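You operate a simulated robot arm through the tools that you are given. There is no shell and no other tool. Be economical: measure what you need, move in short steps, check, and stop when the job is done.

Carry out the task below with a simulated robot arm. There is one attempt and no reset: what you move stays moved.

TASK
Count the yoghurt tubs on the top of the wooden table, then put as many of the yellow batteries from the top of the wooden table in the colander.
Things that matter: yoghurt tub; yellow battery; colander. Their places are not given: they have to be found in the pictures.

It is judged by the outcome, as a careful person would: the job done as asked, and still so three seconds after it is handed in. It fails if anything else is knocked over, pushed out of place, dropped, spilled or broken.

THE ROBOT
A 7-joint arm with a two-finger parallel gripper, fixed in place. Base frame: the origin is at the foot of the arm, x ahead of it, y to its left, z up; the work surface is at about z = 0. Lengths are in cm, angles in degrees, forces in N, time in s.
With the tool pointing down near the work surface it reaches from about 24 to 62 cm from the base axis. Its first joint turns from -66.0 to 66.0 degrees. Payload 2.6 kg.
Tool frame: the origin (TCP) lies between the finger pads and is the grasp point; the fingertips stand 3 cm ahead of it; z points along the fingers, y is the line along which they close. The gripper opens to 9.4 cm. The fingers are 2.8 cm wide and 1 cm thick; the gripper's body (5 by 9.6 cm) begins 5.5 cm behind the TCP.
Orientation is that of the tool frame in the base frame, as [roll, pitch, yaw] about the fixed x, y, z axes, in that order (R = Rz(yaw) Ry(pitch) Rx(roll)). With the fingers straight down and closing along the base's y, the tool's x points along the base's -x, its y along +y and its z along -z.

THE INTERFACE
- The arm moves only by the tool jog_arm. Its argument "rows" is a list of rows, each an object of numbers (a shift or turn left out is 0, a gripper value left out holds the last): "x", "y", "z": the shift along the tool's x, y, z in m; "rx", "ry", "rz": the turn, a rotation vector about the tool's x, y, z in degrees. In form: [{"x": .., "y": .., "z": .., "rx": .., "ry": .., "rz": ..}, ...]. A call has 1 to 10 rows; each row shifts and turns the commanded pose from where the row before left it, along the tool's axes as they then stand. "fingers" is the closure, from 0 (fully open) to 1 (shut), set as the call begins (left out, the last holds). A row lasts 0.2 s, in which the tool goes at most 5 cm and 8.6 degrees; a call with a longer step from one row to the next is refused whole, and so is a gripper value outside its range. A pose out of reach is approached as far as the arm can. The call stops where the force on the tool passes 40 N (or 10 N more than at its start, if that is more) or the arm is blocked; 0.2 s more then pass. The fingers move at their own pace (about 7.2 cm/s each) and stop on an object; they squeeze with about 42 N. The grip force told is the motor's: it shows also when the fingers shut on nothing. Time passes only in rows, and 0.2 s behind the last, so rows that do not move let the fingers close. It gives the time, the measured TCP pose, the force on the tool (base axes), the opening and the grip force at its end, in the units of the frame above (readings bear some noise), and new pictures: "show" is both (left out), scene, wrist or none.
- Cameras (640 x 400 px; columns grow to the right, rows downward): "scene" is fixed at [4.45, 43.95, 55.51]; the picture's right is [-0.68, -0.74, 0.00], its down [-0.47, 0.43, -0.77] and it looks along [0.57, -0.52, -0.64] (base axes); focal length 246 px, centre (320, 200). "wrist" rides on the gripper at [-3.7, 0, -5.8] in the tool frame; the picture's right is [0.00, -1.00, 0.00], its down [0.97, 0.00, -0.24] and it looks along [0.24, 0.00, 0.97] (tool axes); focal length 218 px, centre (320, 200).
- measure_at(camera, pixels): for up to 12 pixels [column, row] of the newest picture of that camera ("zoom" is the newest enlarged one), the place [x, y, z] in the base frame of the surface seen there, good to about 0.2 cm. No time passes.
- zoom(camera, box): a new picture of the part [left, top, right, bottom] of that camera's present view, enlarged. No time passes.
- hand_in(): hands the job in; it is judged then, once.

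Work in short steps. Measure before you move; look again where a grasp or a placing could have gone wrong, and mend it. You have 60 turns and 120 pictures in all, the two below and enlarged ones among them. Open the gripper and draw the arm clear of the work before you hand the job in, unless the task says otherwise; then end with one line.

The tools are called by a JSON object that holds its "name" and its "arguments". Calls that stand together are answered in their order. jog_arm: Moves the arm, as the interface text tells. Its arguments: {"type":"object","properties":{"rows":{"type":"array"},"fingers":{"type":"number"},"show":{"type":"string","enum":["both","scene","wrist","none"]}},"required":["rows"]} The other tools are called the same way: measure_at (camera, pixels) gives the place of the surface under pixels of a picture; zoom (camera, box) takes an enlarged picture of a part of a camera's view; hand_in () hands the job in.

At the start:

```text
t: 0.0
eef_pos: [43.77, 8.54, 30.09]
orientation: [180.0, 0.0, -180.0]
ft_force: [-0.1, 0.5, 0.1]
opening: 9.4
finger_force: 0.1
```

scene: 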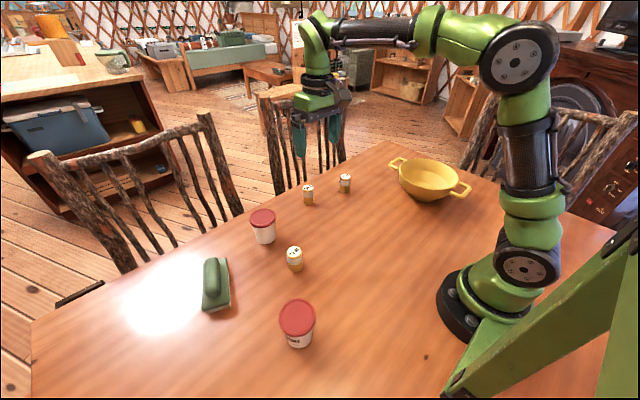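
wrist: 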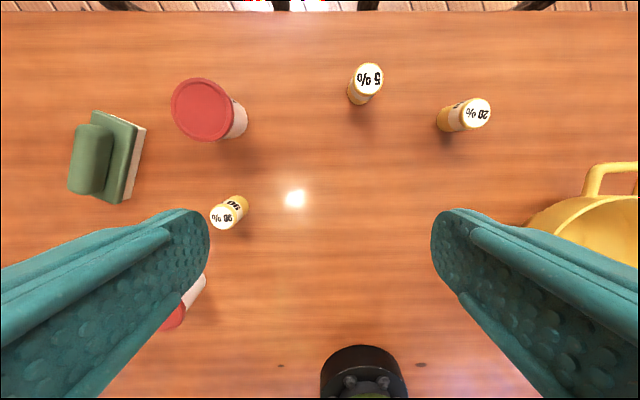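

The pictures show two red-lidded tubs, three yellow cylinders and a colander. I'll enlarge these areas to check the counts and what the objects are.

{"name": "zoom", "arguments": {"camera": "scene", "box": [190, 150, 390, 350]}}

{"name": "zoom", "arguments": {"camera": "wrist", "box": [50, 40, 530, 340]}}

{"name": "zoom", "arguments": {"camera": "scene", "box": [370, 130, 640, 300]}}

{"name": "measure_at", "arguments": {"camera": "scene", "pixels": [[308, 188], [345, 177], [294, 251], [262, 216], [297, 318], [425, 175], [393, 163], [465, 190], [425, 190], [403, 177], [450, 188], [428, 158]]}}

{"name": "measure_at", "arguments": {"camera": "wrist", "pixels": [[370, 75], [478, 113], [223, 215], [237, 202], [450, 118], [357, 94], [600, 210], [615, 180], [560, 230]]}}

```text
2.00 times, centred on (290, 250) of scene
```

zoom: 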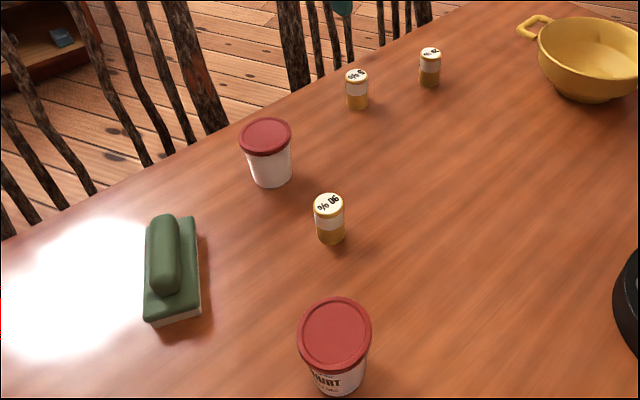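

```text
1.33 times, centred on (290, 190) of wrist
```

zoom: 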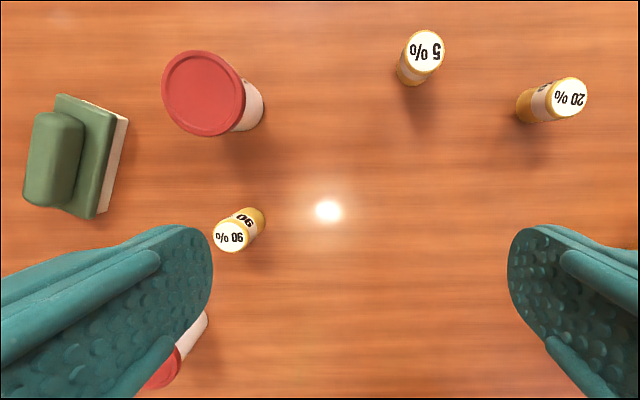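

```text
2.35 times, centred on (505, 215) of scene
```

zoom: 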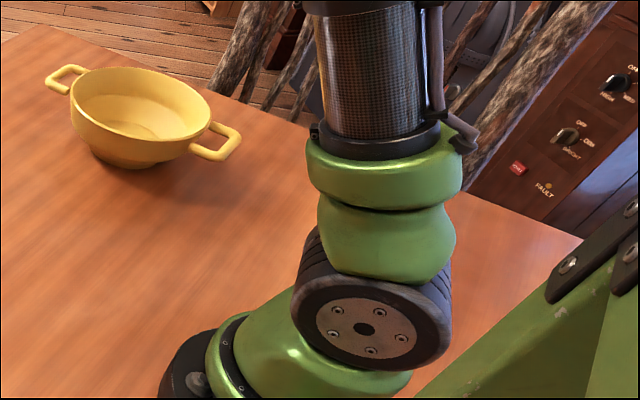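

```text
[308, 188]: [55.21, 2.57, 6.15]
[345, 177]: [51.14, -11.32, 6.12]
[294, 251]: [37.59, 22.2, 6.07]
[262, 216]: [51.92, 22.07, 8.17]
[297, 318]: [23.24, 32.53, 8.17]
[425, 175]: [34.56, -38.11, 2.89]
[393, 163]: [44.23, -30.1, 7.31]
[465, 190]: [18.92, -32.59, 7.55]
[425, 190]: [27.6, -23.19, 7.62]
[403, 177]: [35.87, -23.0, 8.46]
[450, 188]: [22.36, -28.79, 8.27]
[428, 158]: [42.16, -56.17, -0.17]
```

```text
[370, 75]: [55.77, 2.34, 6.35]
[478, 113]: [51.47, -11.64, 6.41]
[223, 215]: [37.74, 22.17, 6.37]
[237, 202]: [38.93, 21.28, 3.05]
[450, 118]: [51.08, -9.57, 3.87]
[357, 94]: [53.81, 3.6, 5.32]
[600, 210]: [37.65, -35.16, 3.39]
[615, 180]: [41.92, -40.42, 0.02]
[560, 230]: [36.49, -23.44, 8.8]
```

I can see two tubs and three batteries so far. Next I'll look at the rest of the table with the wrist camera, starting on the left side at this height.

{"name": "jog_arm", "arguments": {"rows": [{"y": 0.045, "x": 0.02}, {"y": 0.045, "x": 0.02}, {"y": 0.045, "x": 0.02}, {"y": 0.045, "x": 0.02}, {}], "show": "both"}}

```text
t: 1.2
eef_pos: [35.82, 26.55, 30.03]
orientation: [180.0, 0.0, 179.9]
ft_force: [-0.3, 0.4, 0.6]
opening: 9.42
finger_force: 0.3
```

scene: 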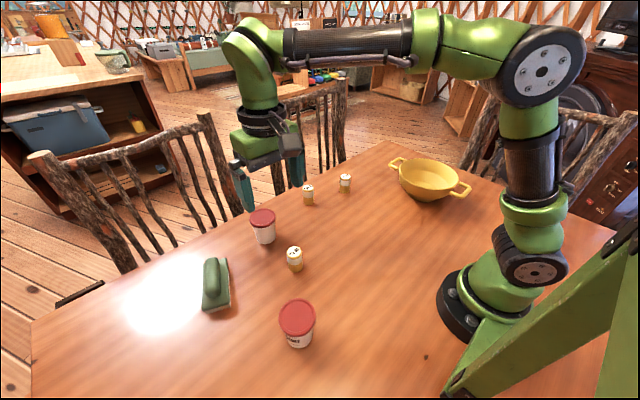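
wrist: 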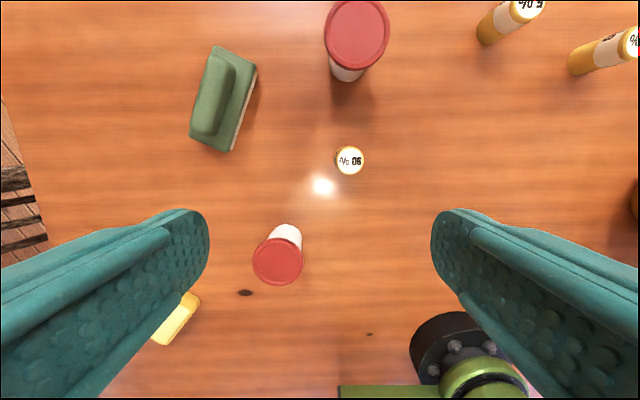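

A new yellow thing shows at wrist (178,318), and something brownish at (635,200). I'll enlarge both and measure them.

{"name": "zoom", "arguments": {"camera": "wrist", "box": [120, 200, 320, 400]}}

{"name": "measure_at", "arguments": {"camera": "wrist", "pixels": [[178, 318], [636, 200], [350, 160], [278, 258], [190, 297], [160, 340]]}}

{"name": "jog_arm", "arguments": {"rows": [{"y": 0.04, "x": 0.02}, {"y": 0.04, "x": 0.02}, {"y": 0.03, "x": 0.02}, {}], "show": "wrist"}}

```text
2.00 times, centred on (220, 300) of wrist
```

zoom: 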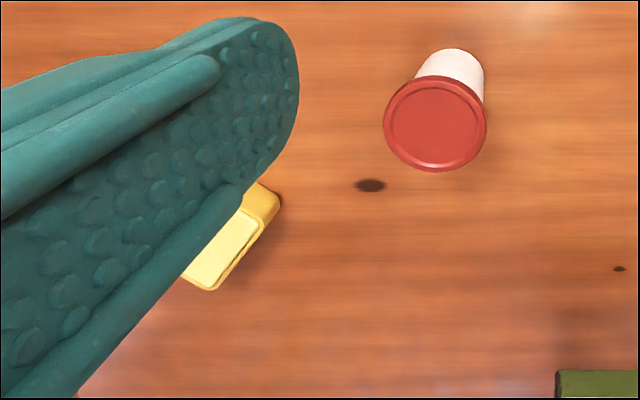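

```text
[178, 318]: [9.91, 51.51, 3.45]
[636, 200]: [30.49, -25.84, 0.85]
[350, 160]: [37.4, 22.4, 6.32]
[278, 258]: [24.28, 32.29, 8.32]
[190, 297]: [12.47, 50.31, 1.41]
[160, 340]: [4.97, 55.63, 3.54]
```

```text
t: 2.2
eef_pos: [29.89, 37.64, 29.97]
orientation: [-180.0, 0.1, -180.0]
ft_force: [0.1, -0.9, -0.7]
opening: 9.4
finger_force: 0.1
```

wrist: 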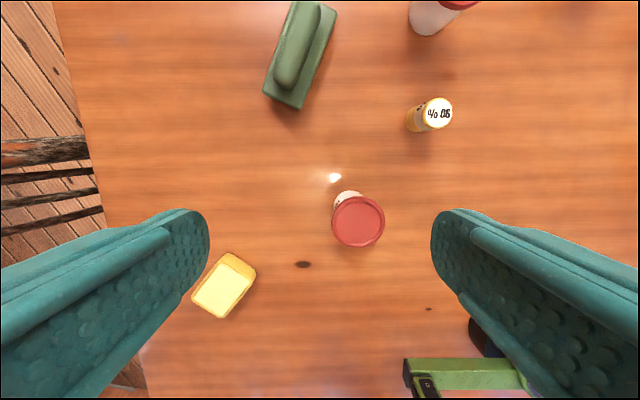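

The yellow item at (224,286) looks like a butter box. I'll enlarge it and the tubs, then survey the right side.

{"name": "zoom", "arguments": {"camera": "wrist", "box": [170, 230, 290, 330]}}

{"name": "zoom", "arguments": {"camera": "scene", "box": [230, 195, 330, 270]}}

{"name": "jog_arm", "arguments": {"rows": [{"y": -0.049, "x": -0.02}, {"y": -0.049, "x": -0.02}, {"y": -0.049, "x": -0.02}, {"y": -0.049, "x": -0.02}, {"y": -0.049}, {"y": -0.049}, {"y": -0.049}, {"y": -0.049}, {"y": -0.049}], "show": "none"}}

{"name": "jog_arm", "arguments": {"rows": [{"y": -0.049}, {"y": -0.049, "x": 0.01}, {"y": -0.049, "x": 0.01}, {}], "show": "wrist"}}

```text
4.00 times, centred on (230, 280) of wrist
```

zoom: 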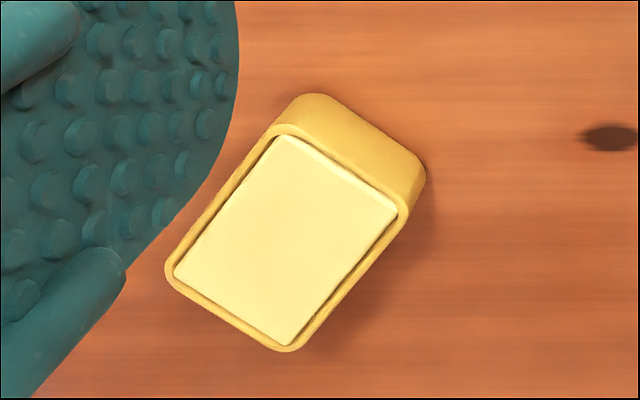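

```text
5.33 times, centred on (280, 232) of scene
```

zoom: 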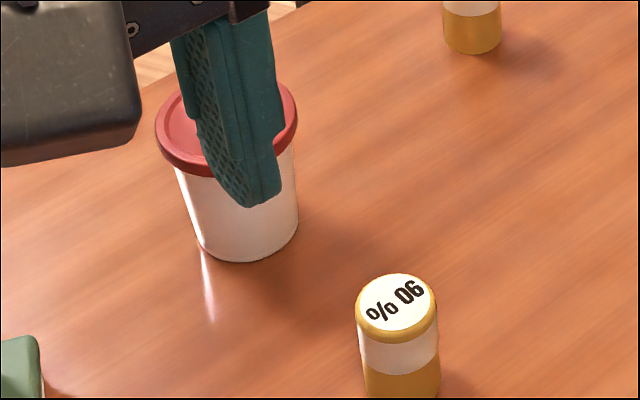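

```text
refused: row 1 steps farther than a row can; nothing moved
```

```text
t: 3.2
eef_pos: [27.72, 22.76, 29.92]
orientation: [180.0, 0.0, -180.0]
ft_force: [0.3, -0.1, -0.4]
opening: 9.41
finger_force: 0.0
```

wrist: 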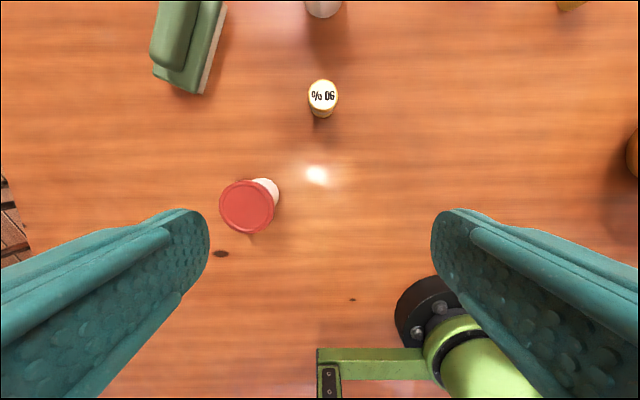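

Now I'll move to the right side to survey it.

{"name": "jog_arm", "arguments": {"rows": [{"y": -0.046, "x": -0.015}, {"y": -0.046, "x": -0.015}, {"y": -0.046, "x": -0.015}, {"y": -0.046, "x": -0.015}, {"y": -0.046, "x": -0.015}, {"y": -0.046, "x": -0.015}, {"y": -0.046, "x": -0.015}, {"y": -0.046, "x": -0.015}, {"y": -0.046}, {"y": -0.046}], "show": "both"}}

```text
t: 5.4
eef_pos: [39.74, -23.21, 30.07]
orientation: [-179.9, 0.1, -179.9]
ft_force: [0.1, 0.2, -0.4]
opening: 9.4
finger_force: 0.2
```

scene: 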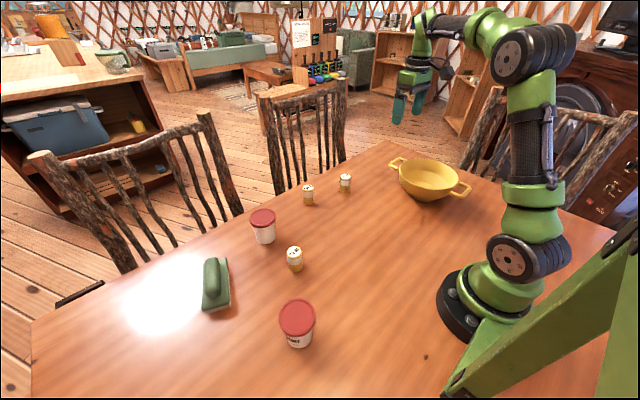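
wrist: 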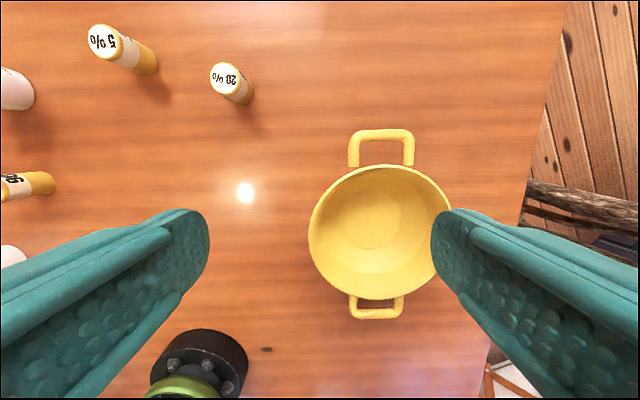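

The right side holds only the colander, centred near (377,232). I'll measure it, then tilt the camera back toward the base to check the hidden near strip.

{"name": "measure_at", "arguments": {"camera": "wrist", "pixels": [[310, 232], [380, 167], [375, 297], [372, 218], [383, 280], [350, 255], [382, 130], [376, 317], [440, 190], [318, 200]]}}

{"name": "jog_arm", "arguments": {"rows": [{"ry": 8}, {"ry": 8}, {"ry": 8}, {"ry": 8}, {}], "show": "wrist"}}

```text
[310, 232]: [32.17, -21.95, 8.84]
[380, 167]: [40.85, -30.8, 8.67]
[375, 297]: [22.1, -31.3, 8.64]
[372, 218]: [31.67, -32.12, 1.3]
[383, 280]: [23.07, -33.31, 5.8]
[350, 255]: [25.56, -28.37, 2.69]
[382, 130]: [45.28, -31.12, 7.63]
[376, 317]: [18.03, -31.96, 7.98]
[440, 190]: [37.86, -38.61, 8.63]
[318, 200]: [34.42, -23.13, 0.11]
```

```text
t: 6.6
eef_pos: [35.64, -21.54, 31.66]
orientation: [-179.9, -32.1, -180.0]
ft_force: [-0.2, 0.2, 1.0]
opening: 9.37
finger_force: 0.1
out of reach, approached as far as the arm can: row 4
```

wrist: 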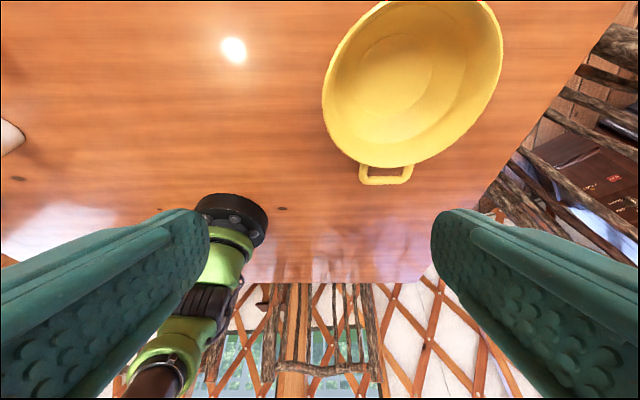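

Colander: centre about (31.5,-31.5), rim z 8.7, inner radius about 9. Still tilted, I'll sweep left to check the near-left corner.

{"name": "jog_arm", "arguments": {"rows": [{"y": 0.049}, {"y": 0.049}, {"y": 0.049}, {"y": 0.049}, {"y": 0.049}, {"y": 0.049}, {"y": 0.049}, {"y": 0.049}, {"y": 0.049}, {"y": 0.049}], "show": "wrist"}}

```text
t: 8.8
eef_pos: [35.54, 22.7, 31.55]
orientation: [179.9, -31.8, 179.9]
ft_force: [-0.1, 0.4, -0.1]
opening: 9.41
finger_force: 0.1
out of reach, approached as far as the arm can: row 10
```

wrist: 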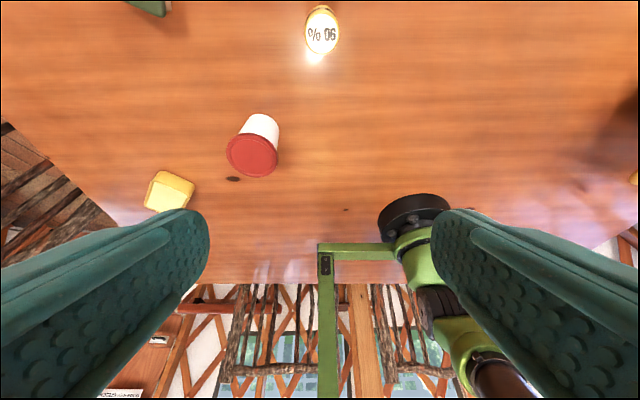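

The near strip is clear, so there are two tubs and I need two batteries. I'll untilt and move toward the 5 % battery, checking the far tub's label on the way.

{"name": "jog_arm", "arguments": {"rows": [{"ry": -8}, {"ry": -8}, {"ry": -8}, {"ry": -8}, {"y": -0.045, "x": -0.02}, {"y": -0.045, "x": -0.02}, {"y": -0.045, "x": -0.02}, {"y": -0.045, "x": -0.02}, {"y": -0.045, "x": -0.02}, {}], "show": "none"}}

{"name": "jog_arm", "arguments": {"rows": [{"z": 0.04}, {"z": 0.04}, {"z": 0.04}, {}], "show": "wrist"}}

```text
t: 11.0
eef_pos: [45.58, 0.22, 31.66]
orientation: [180.0, 0.0, -179.9]
ft_force: [0.2, -1.0, 0.5]
opening: 9.41
finger_force: 0.1
```

```text
t: 12.0
eef_pos: [45.52, 0.36, 19.55]
orientation: [179.9, 0.0, 179.9]
ft_force: [1.1, -0.4, -0.1]
opening: 9.4
finger_force: 0.1
```

wrist: 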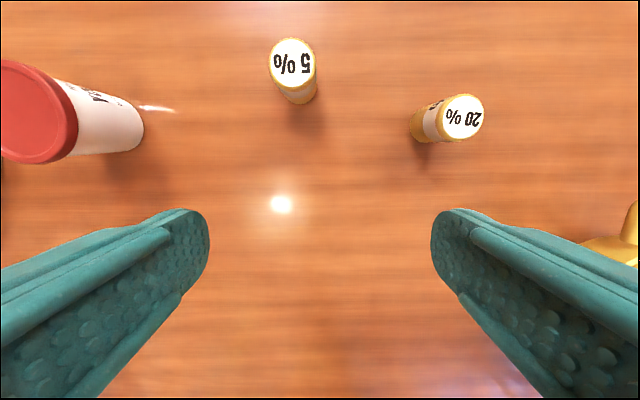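

The far tub also has black label print near (95,95), so it is a yoghurt tub. Now I'll measure the batteries precisely.

{"name": "measure_at", "arguments": {"camera": "wrist", "pixels": [[292, 61], [272, 63], [312, 63], [292, 42], [292, 80], [463, 117], [446, 118], [481, 117], [463, 98], [463, 135]]}}

{"name": "zoom", "arguments": {"camera": "wrist", "box": [0, 20, 320, 220]}}

```text
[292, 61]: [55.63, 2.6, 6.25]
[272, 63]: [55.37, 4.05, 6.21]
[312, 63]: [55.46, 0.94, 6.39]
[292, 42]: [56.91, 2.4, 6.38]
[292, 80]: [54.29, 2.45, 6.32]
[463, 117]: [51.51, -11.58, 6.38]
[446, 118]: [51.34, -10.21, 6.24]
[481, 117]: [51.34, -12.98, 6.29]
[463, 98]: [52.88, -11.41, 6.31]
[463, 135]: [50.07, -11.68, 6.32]
```

```text
2.00 times, centred on (160, 120) of wrist
```

zoom: 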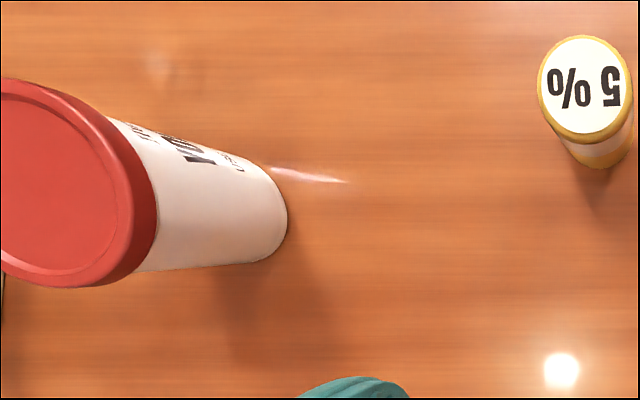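

The 20 % battery is centred at (51.5,-11.6), top 6.3, diameter about 3 cm. I'll position above it and descend.

{"name": "jog_arm", "arguments": {"rows": [{"x": -0.02, "y": -0.04}, {"x": -0.02, "y": -0.04}, {"x": -0.0198, "y": -0.0396}, {"z": 0.04}, {"z": 0.03}, {}], "show": "both"}}

```text
t: 13.4
eef_pos: [51.55, -11.71, 12.57]
orientation: [-179.9, 0.0, 179.9]
ft_force: [0.4, -0.4, -0.2]
opening: 9.39
finger_force: 0.1
```

scene: 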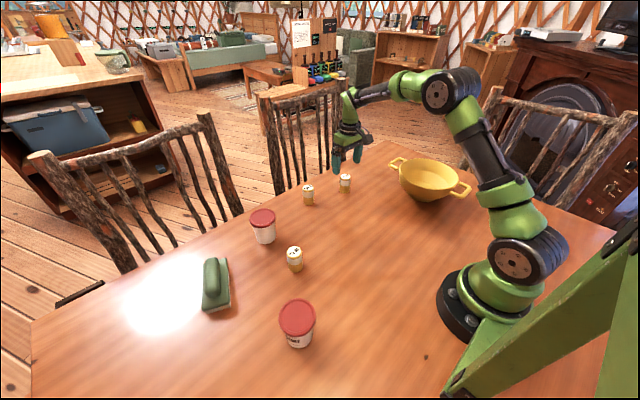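
wrist: 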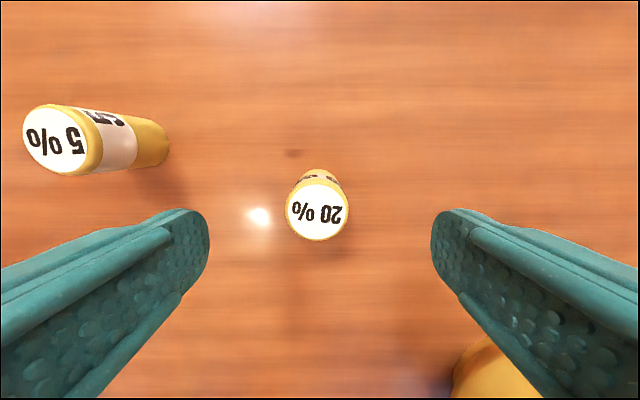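

The battery at (318,212) is centred between the fingers. I'll go down 8 cm, close and lift.

{"name": "jog_arm", "arguments": {"rows": [{"z": 0.03}, {"z": 0.03}, {"z": 0.021}, {}], "show": "wrist"}}

{"name": "jog_arm", "arguments": {"rows": [{}, {}, {}, {}, {}], "fingers": 1, "show": "none"}}

{"name": "jog_arm", "arguments": {"rows": [{"z": -0.03}, {"z": -0.04}, {"z": -0.04}, {"z": -0.04}, {}], "show": "both"}}

```text
t: 14.4
eef_pos: [51.43, -11.75, 4.51]
orientation: [-180.0, 0.0, 179.9]
ft_force: [-0.5, -0.1, -0.4]
opening: 9.39
finger_force: 0.0
```

wrist: 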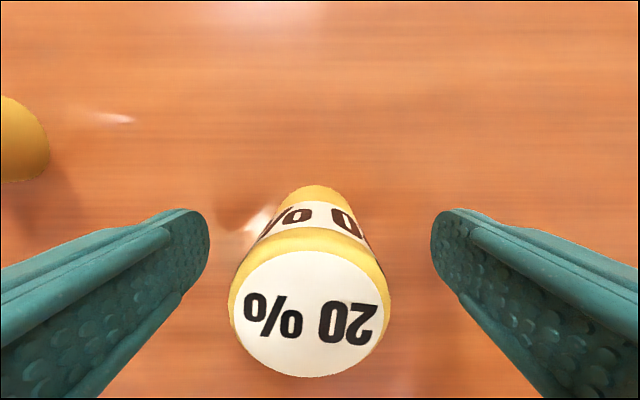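

```text
t: 15.6
eef_pos: [51.47, -11.7, 4.56]
orientation: [180.0, -0.1, 180.0]
ft_force: [0.4, 0.1, -0.1]
opening: 3.62
finger_force: 41.7
```

```text
t: 16.8
eef_pos: [51.47, -11.84, 19.49]
orientation: [180.0, 0.0, -180.0]
ft_force: [0.1, -0.9, -0.7]
opening: 0.0
finger_force: 33.0
```

scene: 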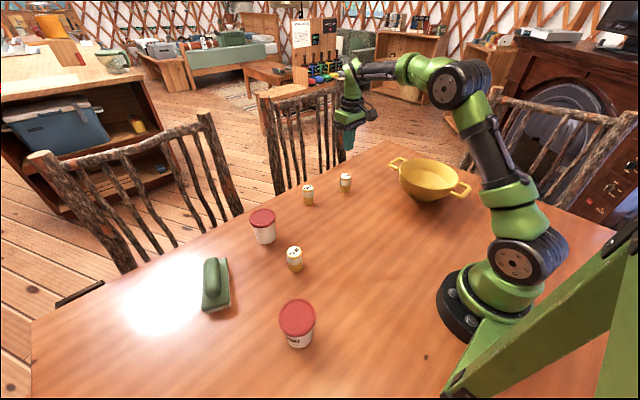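
wrist: 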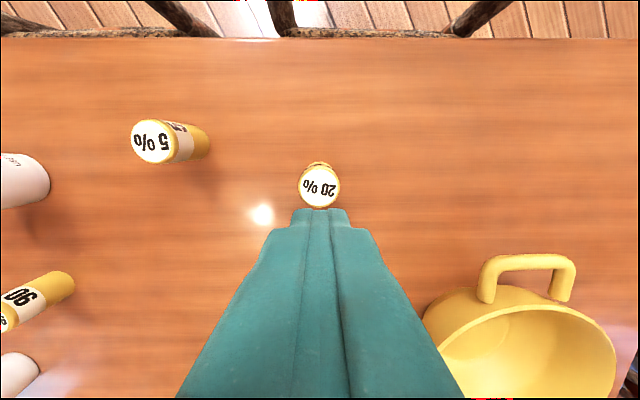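

The battery slipped out and is still standing. I'll reopen, re-measure it, and grasp lower with a slow lift.

{"name": "jog_arm", "arguments": {"rows": [{}, {}, {}, {}], "fingers": 0, "show": "wrist"}}

{"name": "measure_at", "arguments": {"camera": "wrist", "pixels": [[319, 187], [300, 187], [338, 187], [319, 170], [319, 204]]}}

{"name": "zoom", "arguments": {"camera": "wrist", "box": [100, 80, 420, 280]}}

```text
t: 17.8
eef_pos: [51.39, -11.85, 19.53]
orientation: [180.0, -0.1, -180.0]
ft_force: [-0.1, 0.4, 0.2]
opening: 9.41
finger_force: 0.1
```

wrist: 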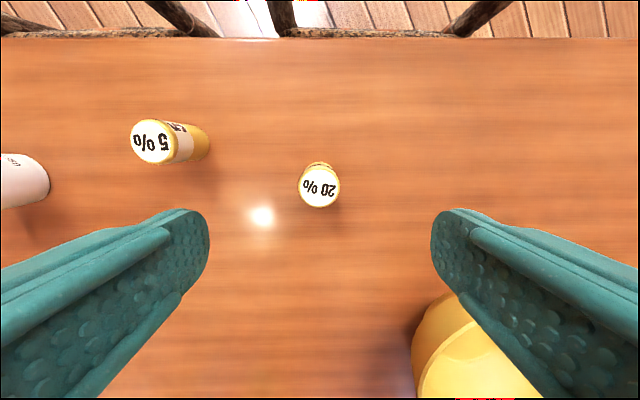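

```text
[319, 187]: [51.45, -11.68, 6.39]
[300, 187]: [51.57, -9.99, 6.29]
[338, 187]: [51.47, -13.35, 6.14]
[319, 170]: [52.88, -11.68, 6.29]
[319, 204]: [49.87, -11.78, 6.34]
```

```text
2.00 times, centred on (260, 180) of wrist
```

zoom: 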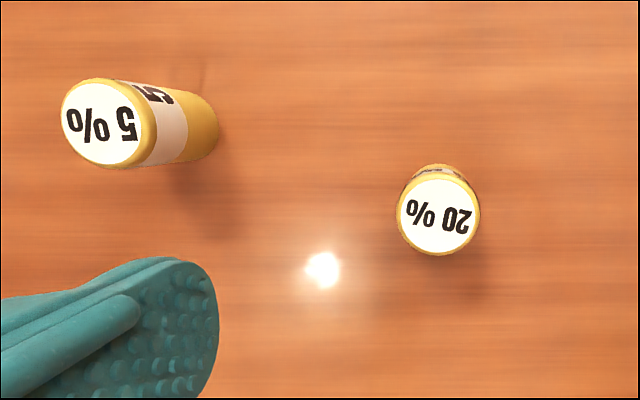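

The battery is in its place, about 3.5 cm across. I'll regrasp at z 3.5 and lift very gently to read the force.

{"name": "jog_arm", "arguments": {"rows": [{"z": 0.04, "y": 0.001}, {"z": 0.04}, {"z": 0.04}, {"z": 0.02}, {"z": 0.01}, {"z": 0.01}, {}], "show": "none"}}

{"name": "jog_arm", "arguments": {"rows": [{}, {}, {}, {}, {}, {}, {}], "fingers": 1, "show": "wrist"}}

{"name": "jog_arm", "arguments": {"rows": [{"z": -0.001}, {"z": -0.002}, {"z": -0.003}, {"z": -0.004}], "show": "wrist"}}

```text
t: 19.4
eef_pos: [51.59, -11.56, 3.47]
orientation: [-180.0, 0.0, 179.9]
ft_force: [0.6, 0.2, 0.2]
opening: 9.41
finger_force: 0.1
```

```text
t: 21.0
eef_pos: [51.57, -11.54, 3.45]
orientation: [179.9, -0.1, -180.0]
ft_force: [-0.5, -0.6, 0.2]
opening: 3.61
finger_force: 41.7
```

wrist: 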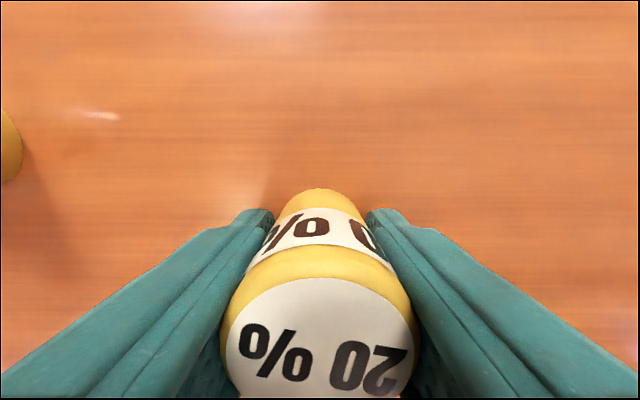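

```text
t: 22.0
eef_pos: [51.57, -11.66, 4.55]
orientation: [179.9, 0.1, -180.0]
ft_force: [0.2, -0.4, -1.3]
opening: 3.65
finger_force: 42.0
```

wrist: 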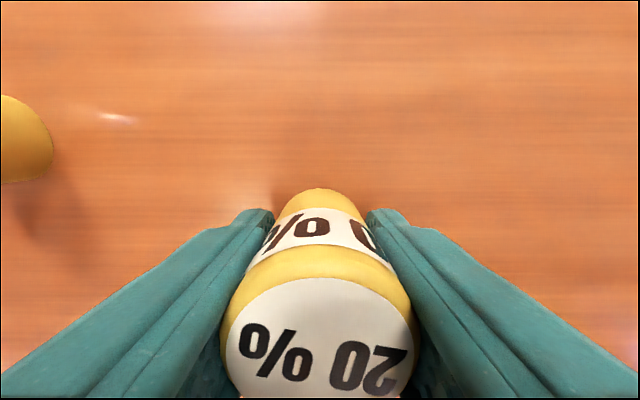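

It's holding, with a load of about 1 N. I'll continue lifting at a moderate pace.

{"name": "jog_arm", "arguments": {"rows": [{"z": -0.008}, {"z": -0.012}, {"z": -0.016}, {"z": -0.02}, {"z": -0.02}, {"z": -0.02}, {"z": -0.02}, {"z": -0.015}, {"z": -0.008}, {}], "show": "wrist"}}

```text
t: 24.2
eef_pos: [51.65, -11.72, 18.42]
orientation: [-179.9, 0.0, -180.0]
ft_force: [0.4, 0.3, -0.7]
opening: 3.6
finger_force: 41.5
```

wrist: 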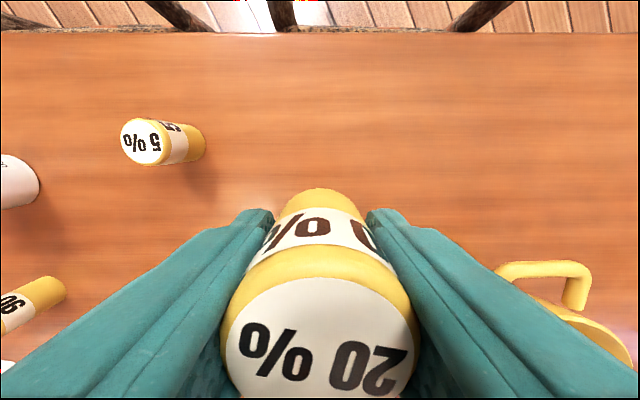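

It's held well. I'll carry it over the colander to (33.8,-31.5).

{"name": "jog_arm", "arguments": {"rows": [{"x": 0.01, "y": -0.011}, {"x": 0.02, "y": -0.022}, {"x": 0.0225, "y": -0.025}, {"x": 0.0225, "y": -0.025}, {"x": 0.0225, "y": -0.025}, {"x": 0.0225, "y": -0.025}, {"x": 0.0225, "y": -0.025}, {"x": 0.02, "y": -0.022}, {"x": 0.016, "y": -0.018}, {}], "show": "both"}}

```text
t: 26.4
eef_pos: [33.62, -31.29, 18.43]
orientation: [-180.0, 0.0, 179.9]
ft_force: [-0.4, -0.7, -0.9]
opening: 3.63
finger_force: 42.1
```

scene: 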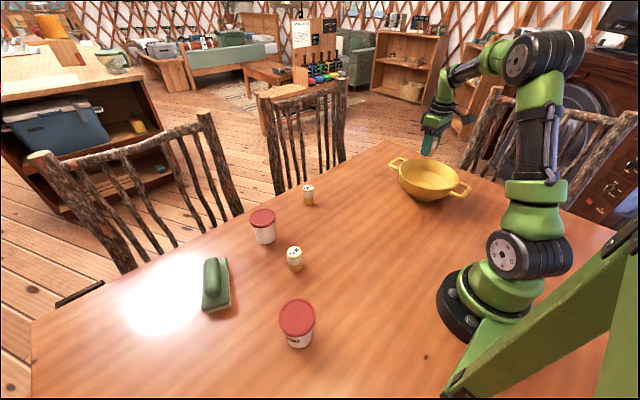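
wrist: 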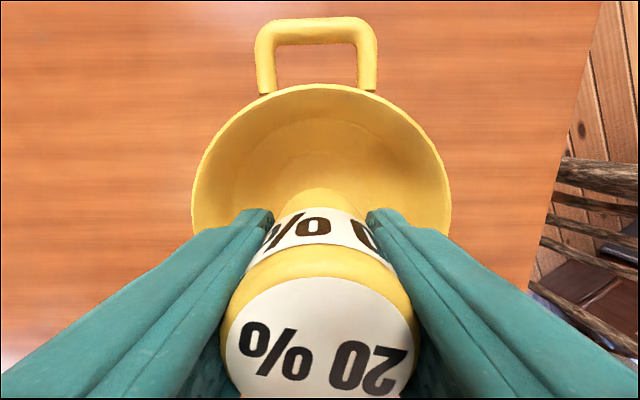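

It's over the colander. I'll re-check the colander's rim and floor before lowering.

{"name": "measure_at", "arguments": {"camera": "wrist", "pixels": [[193, 200], [446, 200], [319, 86], [300, 130], [320, 150], [320, 175], [260, 180], [385, 180], [240, 200]]}}

```text
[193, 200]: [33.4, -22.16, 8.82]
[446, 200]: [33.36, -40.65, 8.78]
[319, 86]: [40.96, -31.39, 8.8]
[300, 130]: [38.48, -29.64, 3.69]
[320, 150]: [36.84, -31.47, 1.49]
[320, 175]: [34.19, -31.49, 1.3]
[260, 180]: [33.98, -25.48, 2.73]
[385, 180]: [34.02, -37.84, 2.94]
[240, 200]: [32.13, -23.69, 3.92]
```

The floor is flat at z 1.3 out to about 5 cm radius. I'll lower 13.4 cm slowly.

{"name": "jog_arm", "arguments": {"rows": [{"z": 0.02}, {"z": 0.025}, {"z": 0.025}, {"z": 0.025}, {"z": 0.02}, {"z": 0.01}, {"z": 0.006}, {"z": 0.003}, {"z": 0.001}, {}], "show": "wrist"}}

```text
t: 28.6
eef_pos: [33.61, -31.5, 4.97]
orientation: [180.0, 0.1, 180.0]
ft_force: [-0.5, 0.0, -0.6]
opening: 3.62
finger_force: 41.5
```

wrist: 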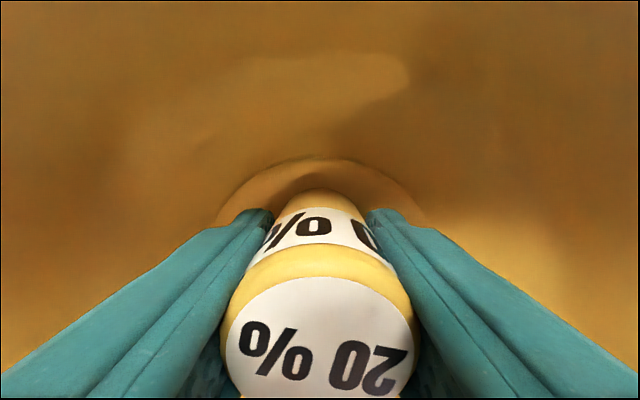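

The battery bottom is about 0.2 cm above the floor. I'll open partially to release and rise straight up.

{"name": "jog_arm", "arguments": {"rows": [{"z": 0.001}, {}, {}], "show": "none"}}

{"name": "jog_arm", "arguments": {"rows": [{}, {}, {}, {}], "fingers": 0.4, "show": "none"}}

{"name": "jog_arm", "arguments": {"rows": [{"z": -0.01}, {"z": -0.02}, {"z": -0.025}, {"z": -0.03}, {"z": -0.03}, {"z": -0.03}, {}], "show": "both"}}

```text
t: 29.4
eef_pos: [33.58, -31.52, 4.86]
orientation: [180.0, -0.1, 179.9]
ft_force: [0.5, -0.1, -0.7]
opening: 3.63
finger_force: 42.4
```

```text
t: 30.4
eef_pos: [33.75, -31.42, 4.88]
orientation: [180.0, 0.0, -180.0]
ft_force: [0.0, -1.0, -0.7]
opening: 5.62
finger_force: 0.0
```

```text
t: 32.0
eef_pos: [33.67, -31.36, 19.33]
orientation: [-180.0, 0.0, 180.0]
ft_force: [0.5, -1.0, 0.4]
opening: 5.63
finger_force: 0.0
```

scene: 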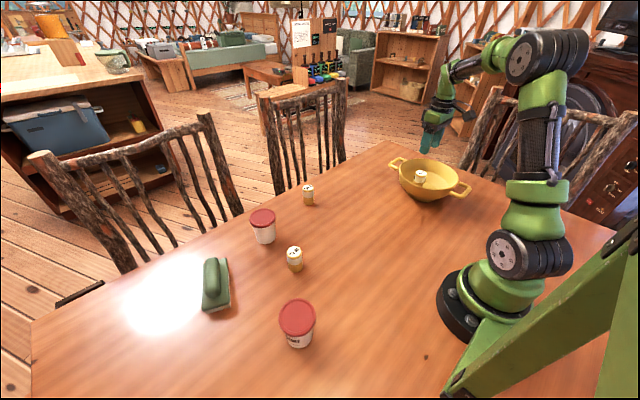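
wrist: 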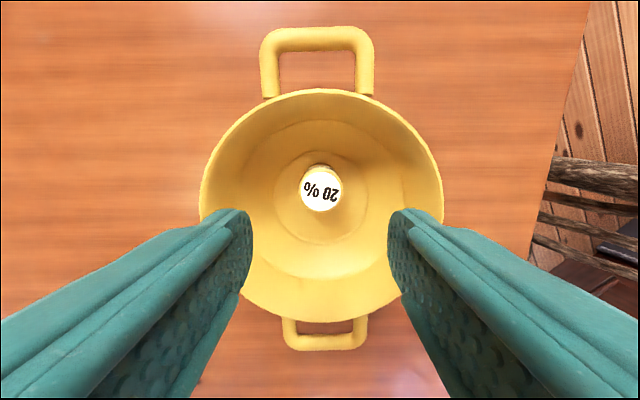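

The 20 % battery stands in the colander. Now I'll open and go above the 5 % battery at (55.5,2.5).

{"name": "jog_arm", "arguments": {"rows": [{"x": -0.0219, "y": 0.0339}, {"x": -0.0219, "y": 0.0339}, {"x": -0.0219, "y": 0.0339}, {"x": -0.0219, "y": 0.0339}, {"x": -0.0219, "y": 0.0339}, {"x": -0.0219, "y": 0.0339}, {"x": -0.0219, "y": 0.0339}, {"x": -0.0219, "y": 0.0339}, {"x": -0.0219, "y": 0.0339}, {"x": -0.0219, "y": 0.0339}], "fingers": 0, "show": "wrist"}}

{"name": "measure_at", "arguments": {"camera": "wrist", "pixels": [[319, 187], [303, 187], [335, 187], [319, 172], [319, 202]]}}

```text
t: 34.2
eef_pos: [55.66, 2.51, 19.16]
orientation: [-180.0, 0.1, -180.0]
ft_force: [0.0, -0.2, 0.0]
opening: 9.38
finger_force: 0.0
```

wrist: 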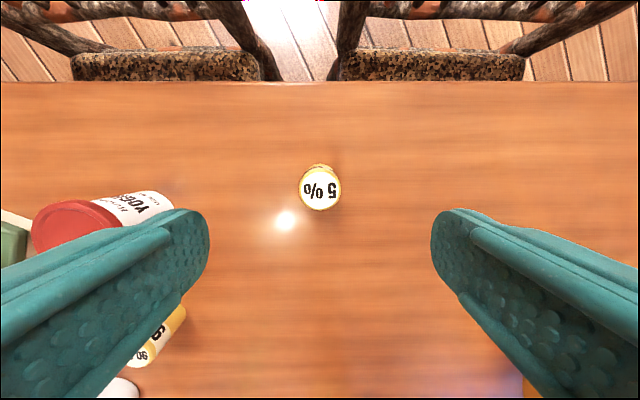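

```text
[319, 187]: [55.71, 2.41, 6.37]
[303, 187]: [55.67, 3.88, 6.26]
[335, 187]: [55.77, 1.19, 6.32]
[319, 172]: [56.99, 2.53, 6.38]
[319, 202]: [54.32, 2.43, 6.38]
```

The tool is aligned, with the battery at (55.6,2.45). The far tub clearly reads "YOG…". I'll descend, grasp and lift gently.

{"name": "jog_arm", "arguments": {"rows": [{"z": 0.04}, {"z": 0.04}, {"z": 0.037}, {"z": 0.02}, {"z": 0.01}, {"z": 0.01}, {}], "show": "none"}}

{"name": "jog_arm", "arguments": {"rows": [{}, {}, {}, {}, {}, {}, {}], "fingers": 1, "show": "none"}}

{"name": "jog_arm", "arguments": {"rows": [{"z": -0.001}, {"z": -0.002}, {"z": -0.003}, {"z": -0.004}], "show": "wrist"}}

```text
t: 35.8
eef_pos: [55.6, 2.55, 3.61]
orientation: [180.0, -0.1, -180.0]
ft_force: [-0.3, -0.3, 0.1]
opening: 9.4
finger_force: 0.0
```

```text
t: 37.4
eef_pos: [55.55, 2.4, 3.55]
orientation: [-179.9, 0.0, -180.0]
ft_force: [-0.1, -0.9, -0.4]
opening: 3.66
finger_force: 42.0
```

```text
t: 38.4
eef_pos: [55.54, 2.47, 4.59]
orientation: [180.0, 0.1, -180.0]
ft_force: [0.1, -0.4, -1.8]
opening: 3.68
finger_force: 42.2
```

wrist: 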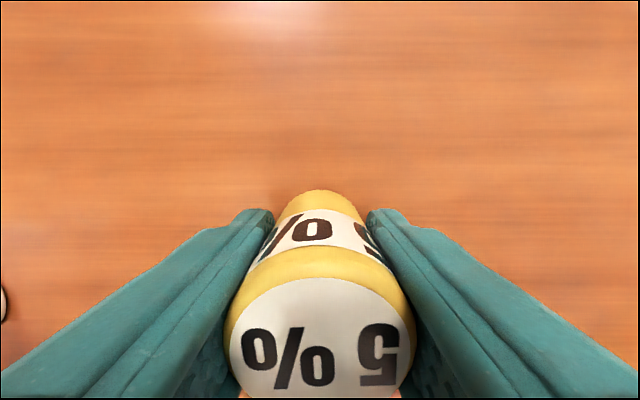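

It's held. I'll lift and carry it toward (29,-31.5).

{"name": "jog_arm", "arguments": {"rows": [{"z": -0.008}, {"z": -0.012}, {"z": -0.016}, {"z": -0.02}, {"z": -0.02}, {"z": -0.02}, {"z": -0.02}, {"z": -0.015}, {"z": -0.008}, {}], "show": "wrist"}}

{"name": "jog_arm", "arguments": {"rows": [{"x": 0.01, "y": -0.0128}, {"x": 0.0175, "y": -0.0224}, {"x": 0.0175, "y": -0.0224}, {"x": 0.0175, "y": -0.0224}, {"x": 0.0175, "y": -0.0224}, {"x": 0.0175, "y": -0.0224}, {"x": 0.0175, "y": -0.0224}, {"x": 0.0175, "y": -0.0224}, {"x": 0.01, "y": -0.0128}], "show": "none"}}

{"name": "jog_arm", "arguments": {"rows": [{"x": 0.01, "y": -0.0128}, {"x": 0.0175, "y": -0.0224}, {"x": 0.0175, "y": -0.0224}, {"x": 0.0175, "y": -0.0224}, {"x": 0.0175, "y": -0.0224}, {"x": 0.0175, "y": -0.0224}, {"x": 0.0155, "y": -0.02}, {"x": 0.01, "y": -0.0128}, {}], "show": "both"}}

```text
t: 40.6
eef_pos: [55.6, 2.48, 18.49]
orientation: [179.9, 0.0, -180.0]
ft_force: [0.2, -0.6, 0.5]
opening: 3.69
finger_force: 42.4
```

wrist: 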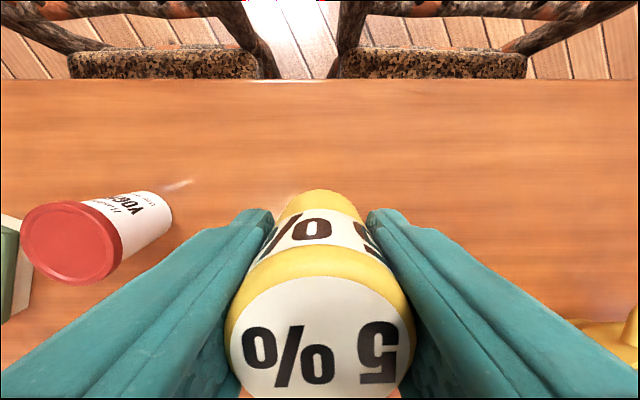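

```text
t: 42.6
eef_pos: [41.21, -15.68, 18.48]
orientation: [-180.0, -0.1, -179.9]
ft_force: [0.0, -0.4, -0.8]
opening: 3.67
finger_force: 41.8
```

```text
t: 44.6
eef_pos: [28.97, -31.47, 18.56]
orientation: [-180.0, 0.0, 179.9]
ft_force: [0.8, 0.3, -0.3]
opening: 3.67
finger_force: 41.4
```

scene: 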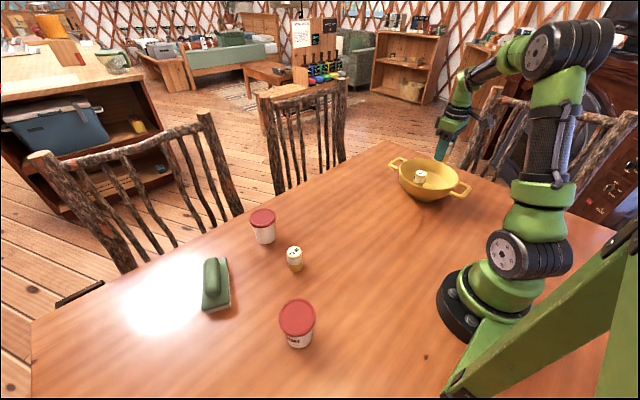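
wrist: 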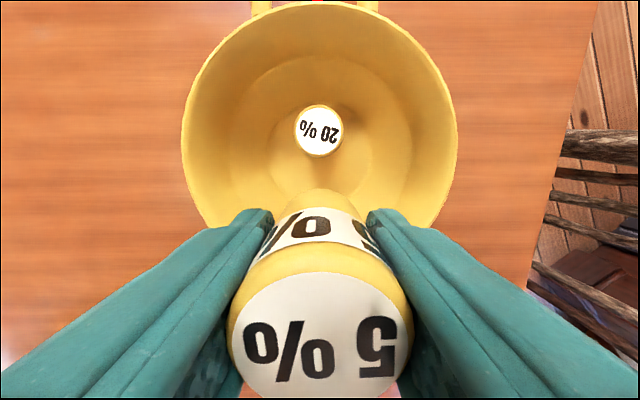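

The battery is positioned. I'll lower 13.5 cm slowly next to the first one.

{"name": "jog_arm", "arguments": {"rows": [{"z": 0.02}, {"z": 0.025}, {"z": 0.025}, {"z": 0.025}, {"z": 0.02}, {"z": 0.01}, {"z": 0.006}, {"z": 0.003}, {"z": 0.001}, {}], "show": "wrist"}}

```text
t: 46.8
eef_pos: [29.08, -31.51, 4.98]
orientation: [180.0, 0.0, 179.9]
ft_force: [-0.4, 1.0, -0.5]
opening: 3.68
finger_force: 42.4
```

wrist: 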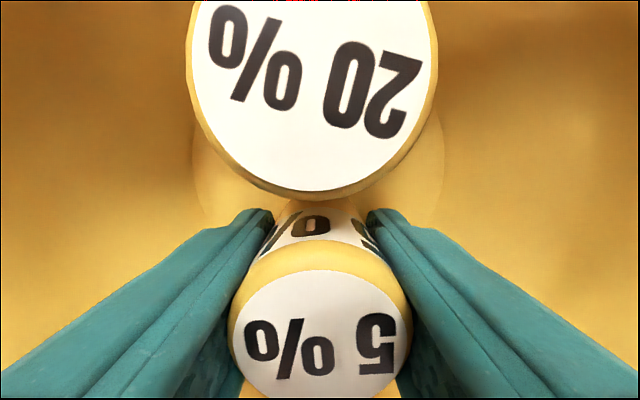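

Both batteries are upright and clear of each other. I'll release, rise, and back off.

{"name": "jog_arm", "arguments": {"rows": [{}, {}, {}, {}], "fingers": 0.4, "show": "none"}}

{"name": "jog_arm", "arguments": {"rows": [{"z": -0.01}, {"z": -0.02}, {"z": -0.025}, {"z": -0.03}, {"z": -0.03}, {"z": -0.03}, {"z": -0.03}, {}], "show": "none"}}

{"name": "jog_arm", "arguments": {"rows": [{"x": -0.02, "y": 0.03, "z": -0.01}, {"x": -0.02, "y": 0.03, "z": -0.01}, {"x": -0.02, "y": 0.03, "z": -0.01}, {"x": -0.02, "y": 0.03, "z": -0.01}, {"x": -0.02, "y": 0.03, "z": -0.01}, {"x": -0.02, "y": 0.03, "z": -0.01}, {"x": -0.01, "y": 0.03, "z": -0.01}, {}], "fingers": 0, "show": "both"}}

{"name": "zoom", "arguments": {"camera": "scene", "box": [370, 130, 490, 230]}}

```text
t: 47.8
eef_pos: [29.14, -31.66, 4.98]
orientation: [180.0, 0.0, 179.9]
ft_force: [2.0, 1.1, 2.2]
opening: 5.33
finger_force: 0.0
```

```text
t: 49.6
eef_pos: [29.02, -31.46, 22.57]
orientation: [179.9, 0.1, 180.0]
ft_force: [0.3, 1.4, 0.0]
opening: 5.66
finger_force: 0.0
```

```text
t: 51.4
eef_pos: [42.05, -10.52, 29.44]
orientation: [179.9, 0.0, -180.0]
ft_force: [0.2, 0.3, -0.6]
opening: 9.41
finger_force: 0.0
```

scene: 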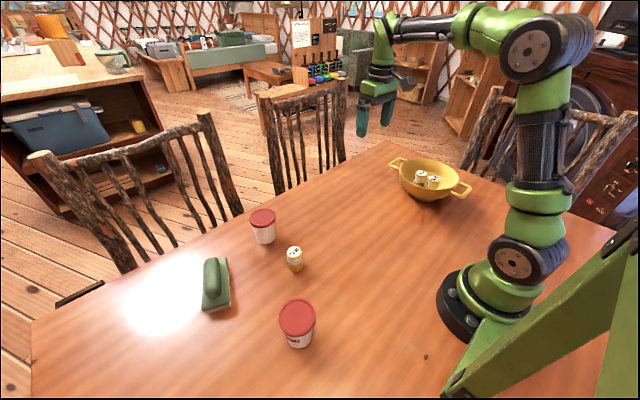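
wrist: 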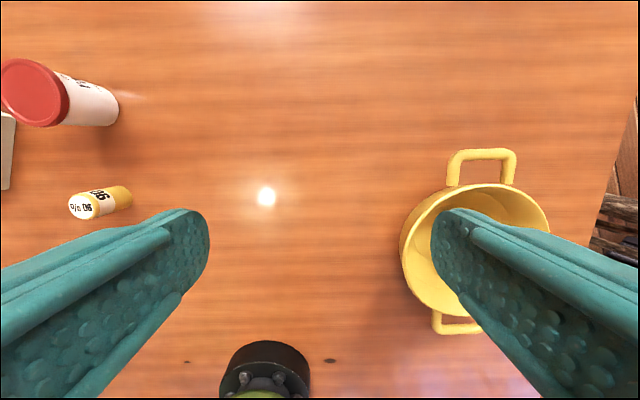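

```text
4.00 times, centred on (430, 180) of scene
```

zoom: 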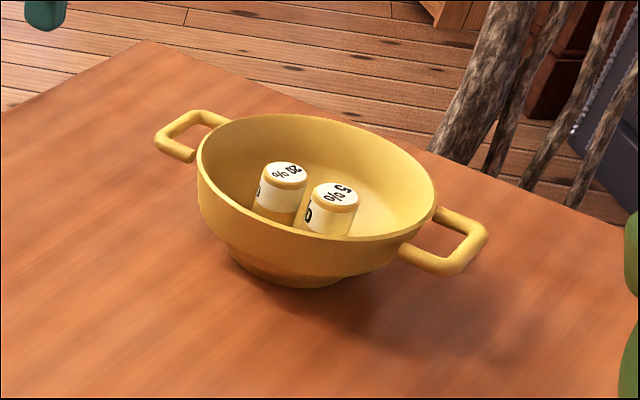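

Both batteries stand in the colander, nothing else has been disturbed, the gripper is open and the arm is clear. I'm handing in.

{"name": "hand_in", "arguments": {}}

```text
The job is handed in.
```

I counted two yoghurt tubs on the table and put two yellow batteries (20 % and 5 %) in the colander; the 20 % one slipped from the first grip, stayed standing, and held on the second try.
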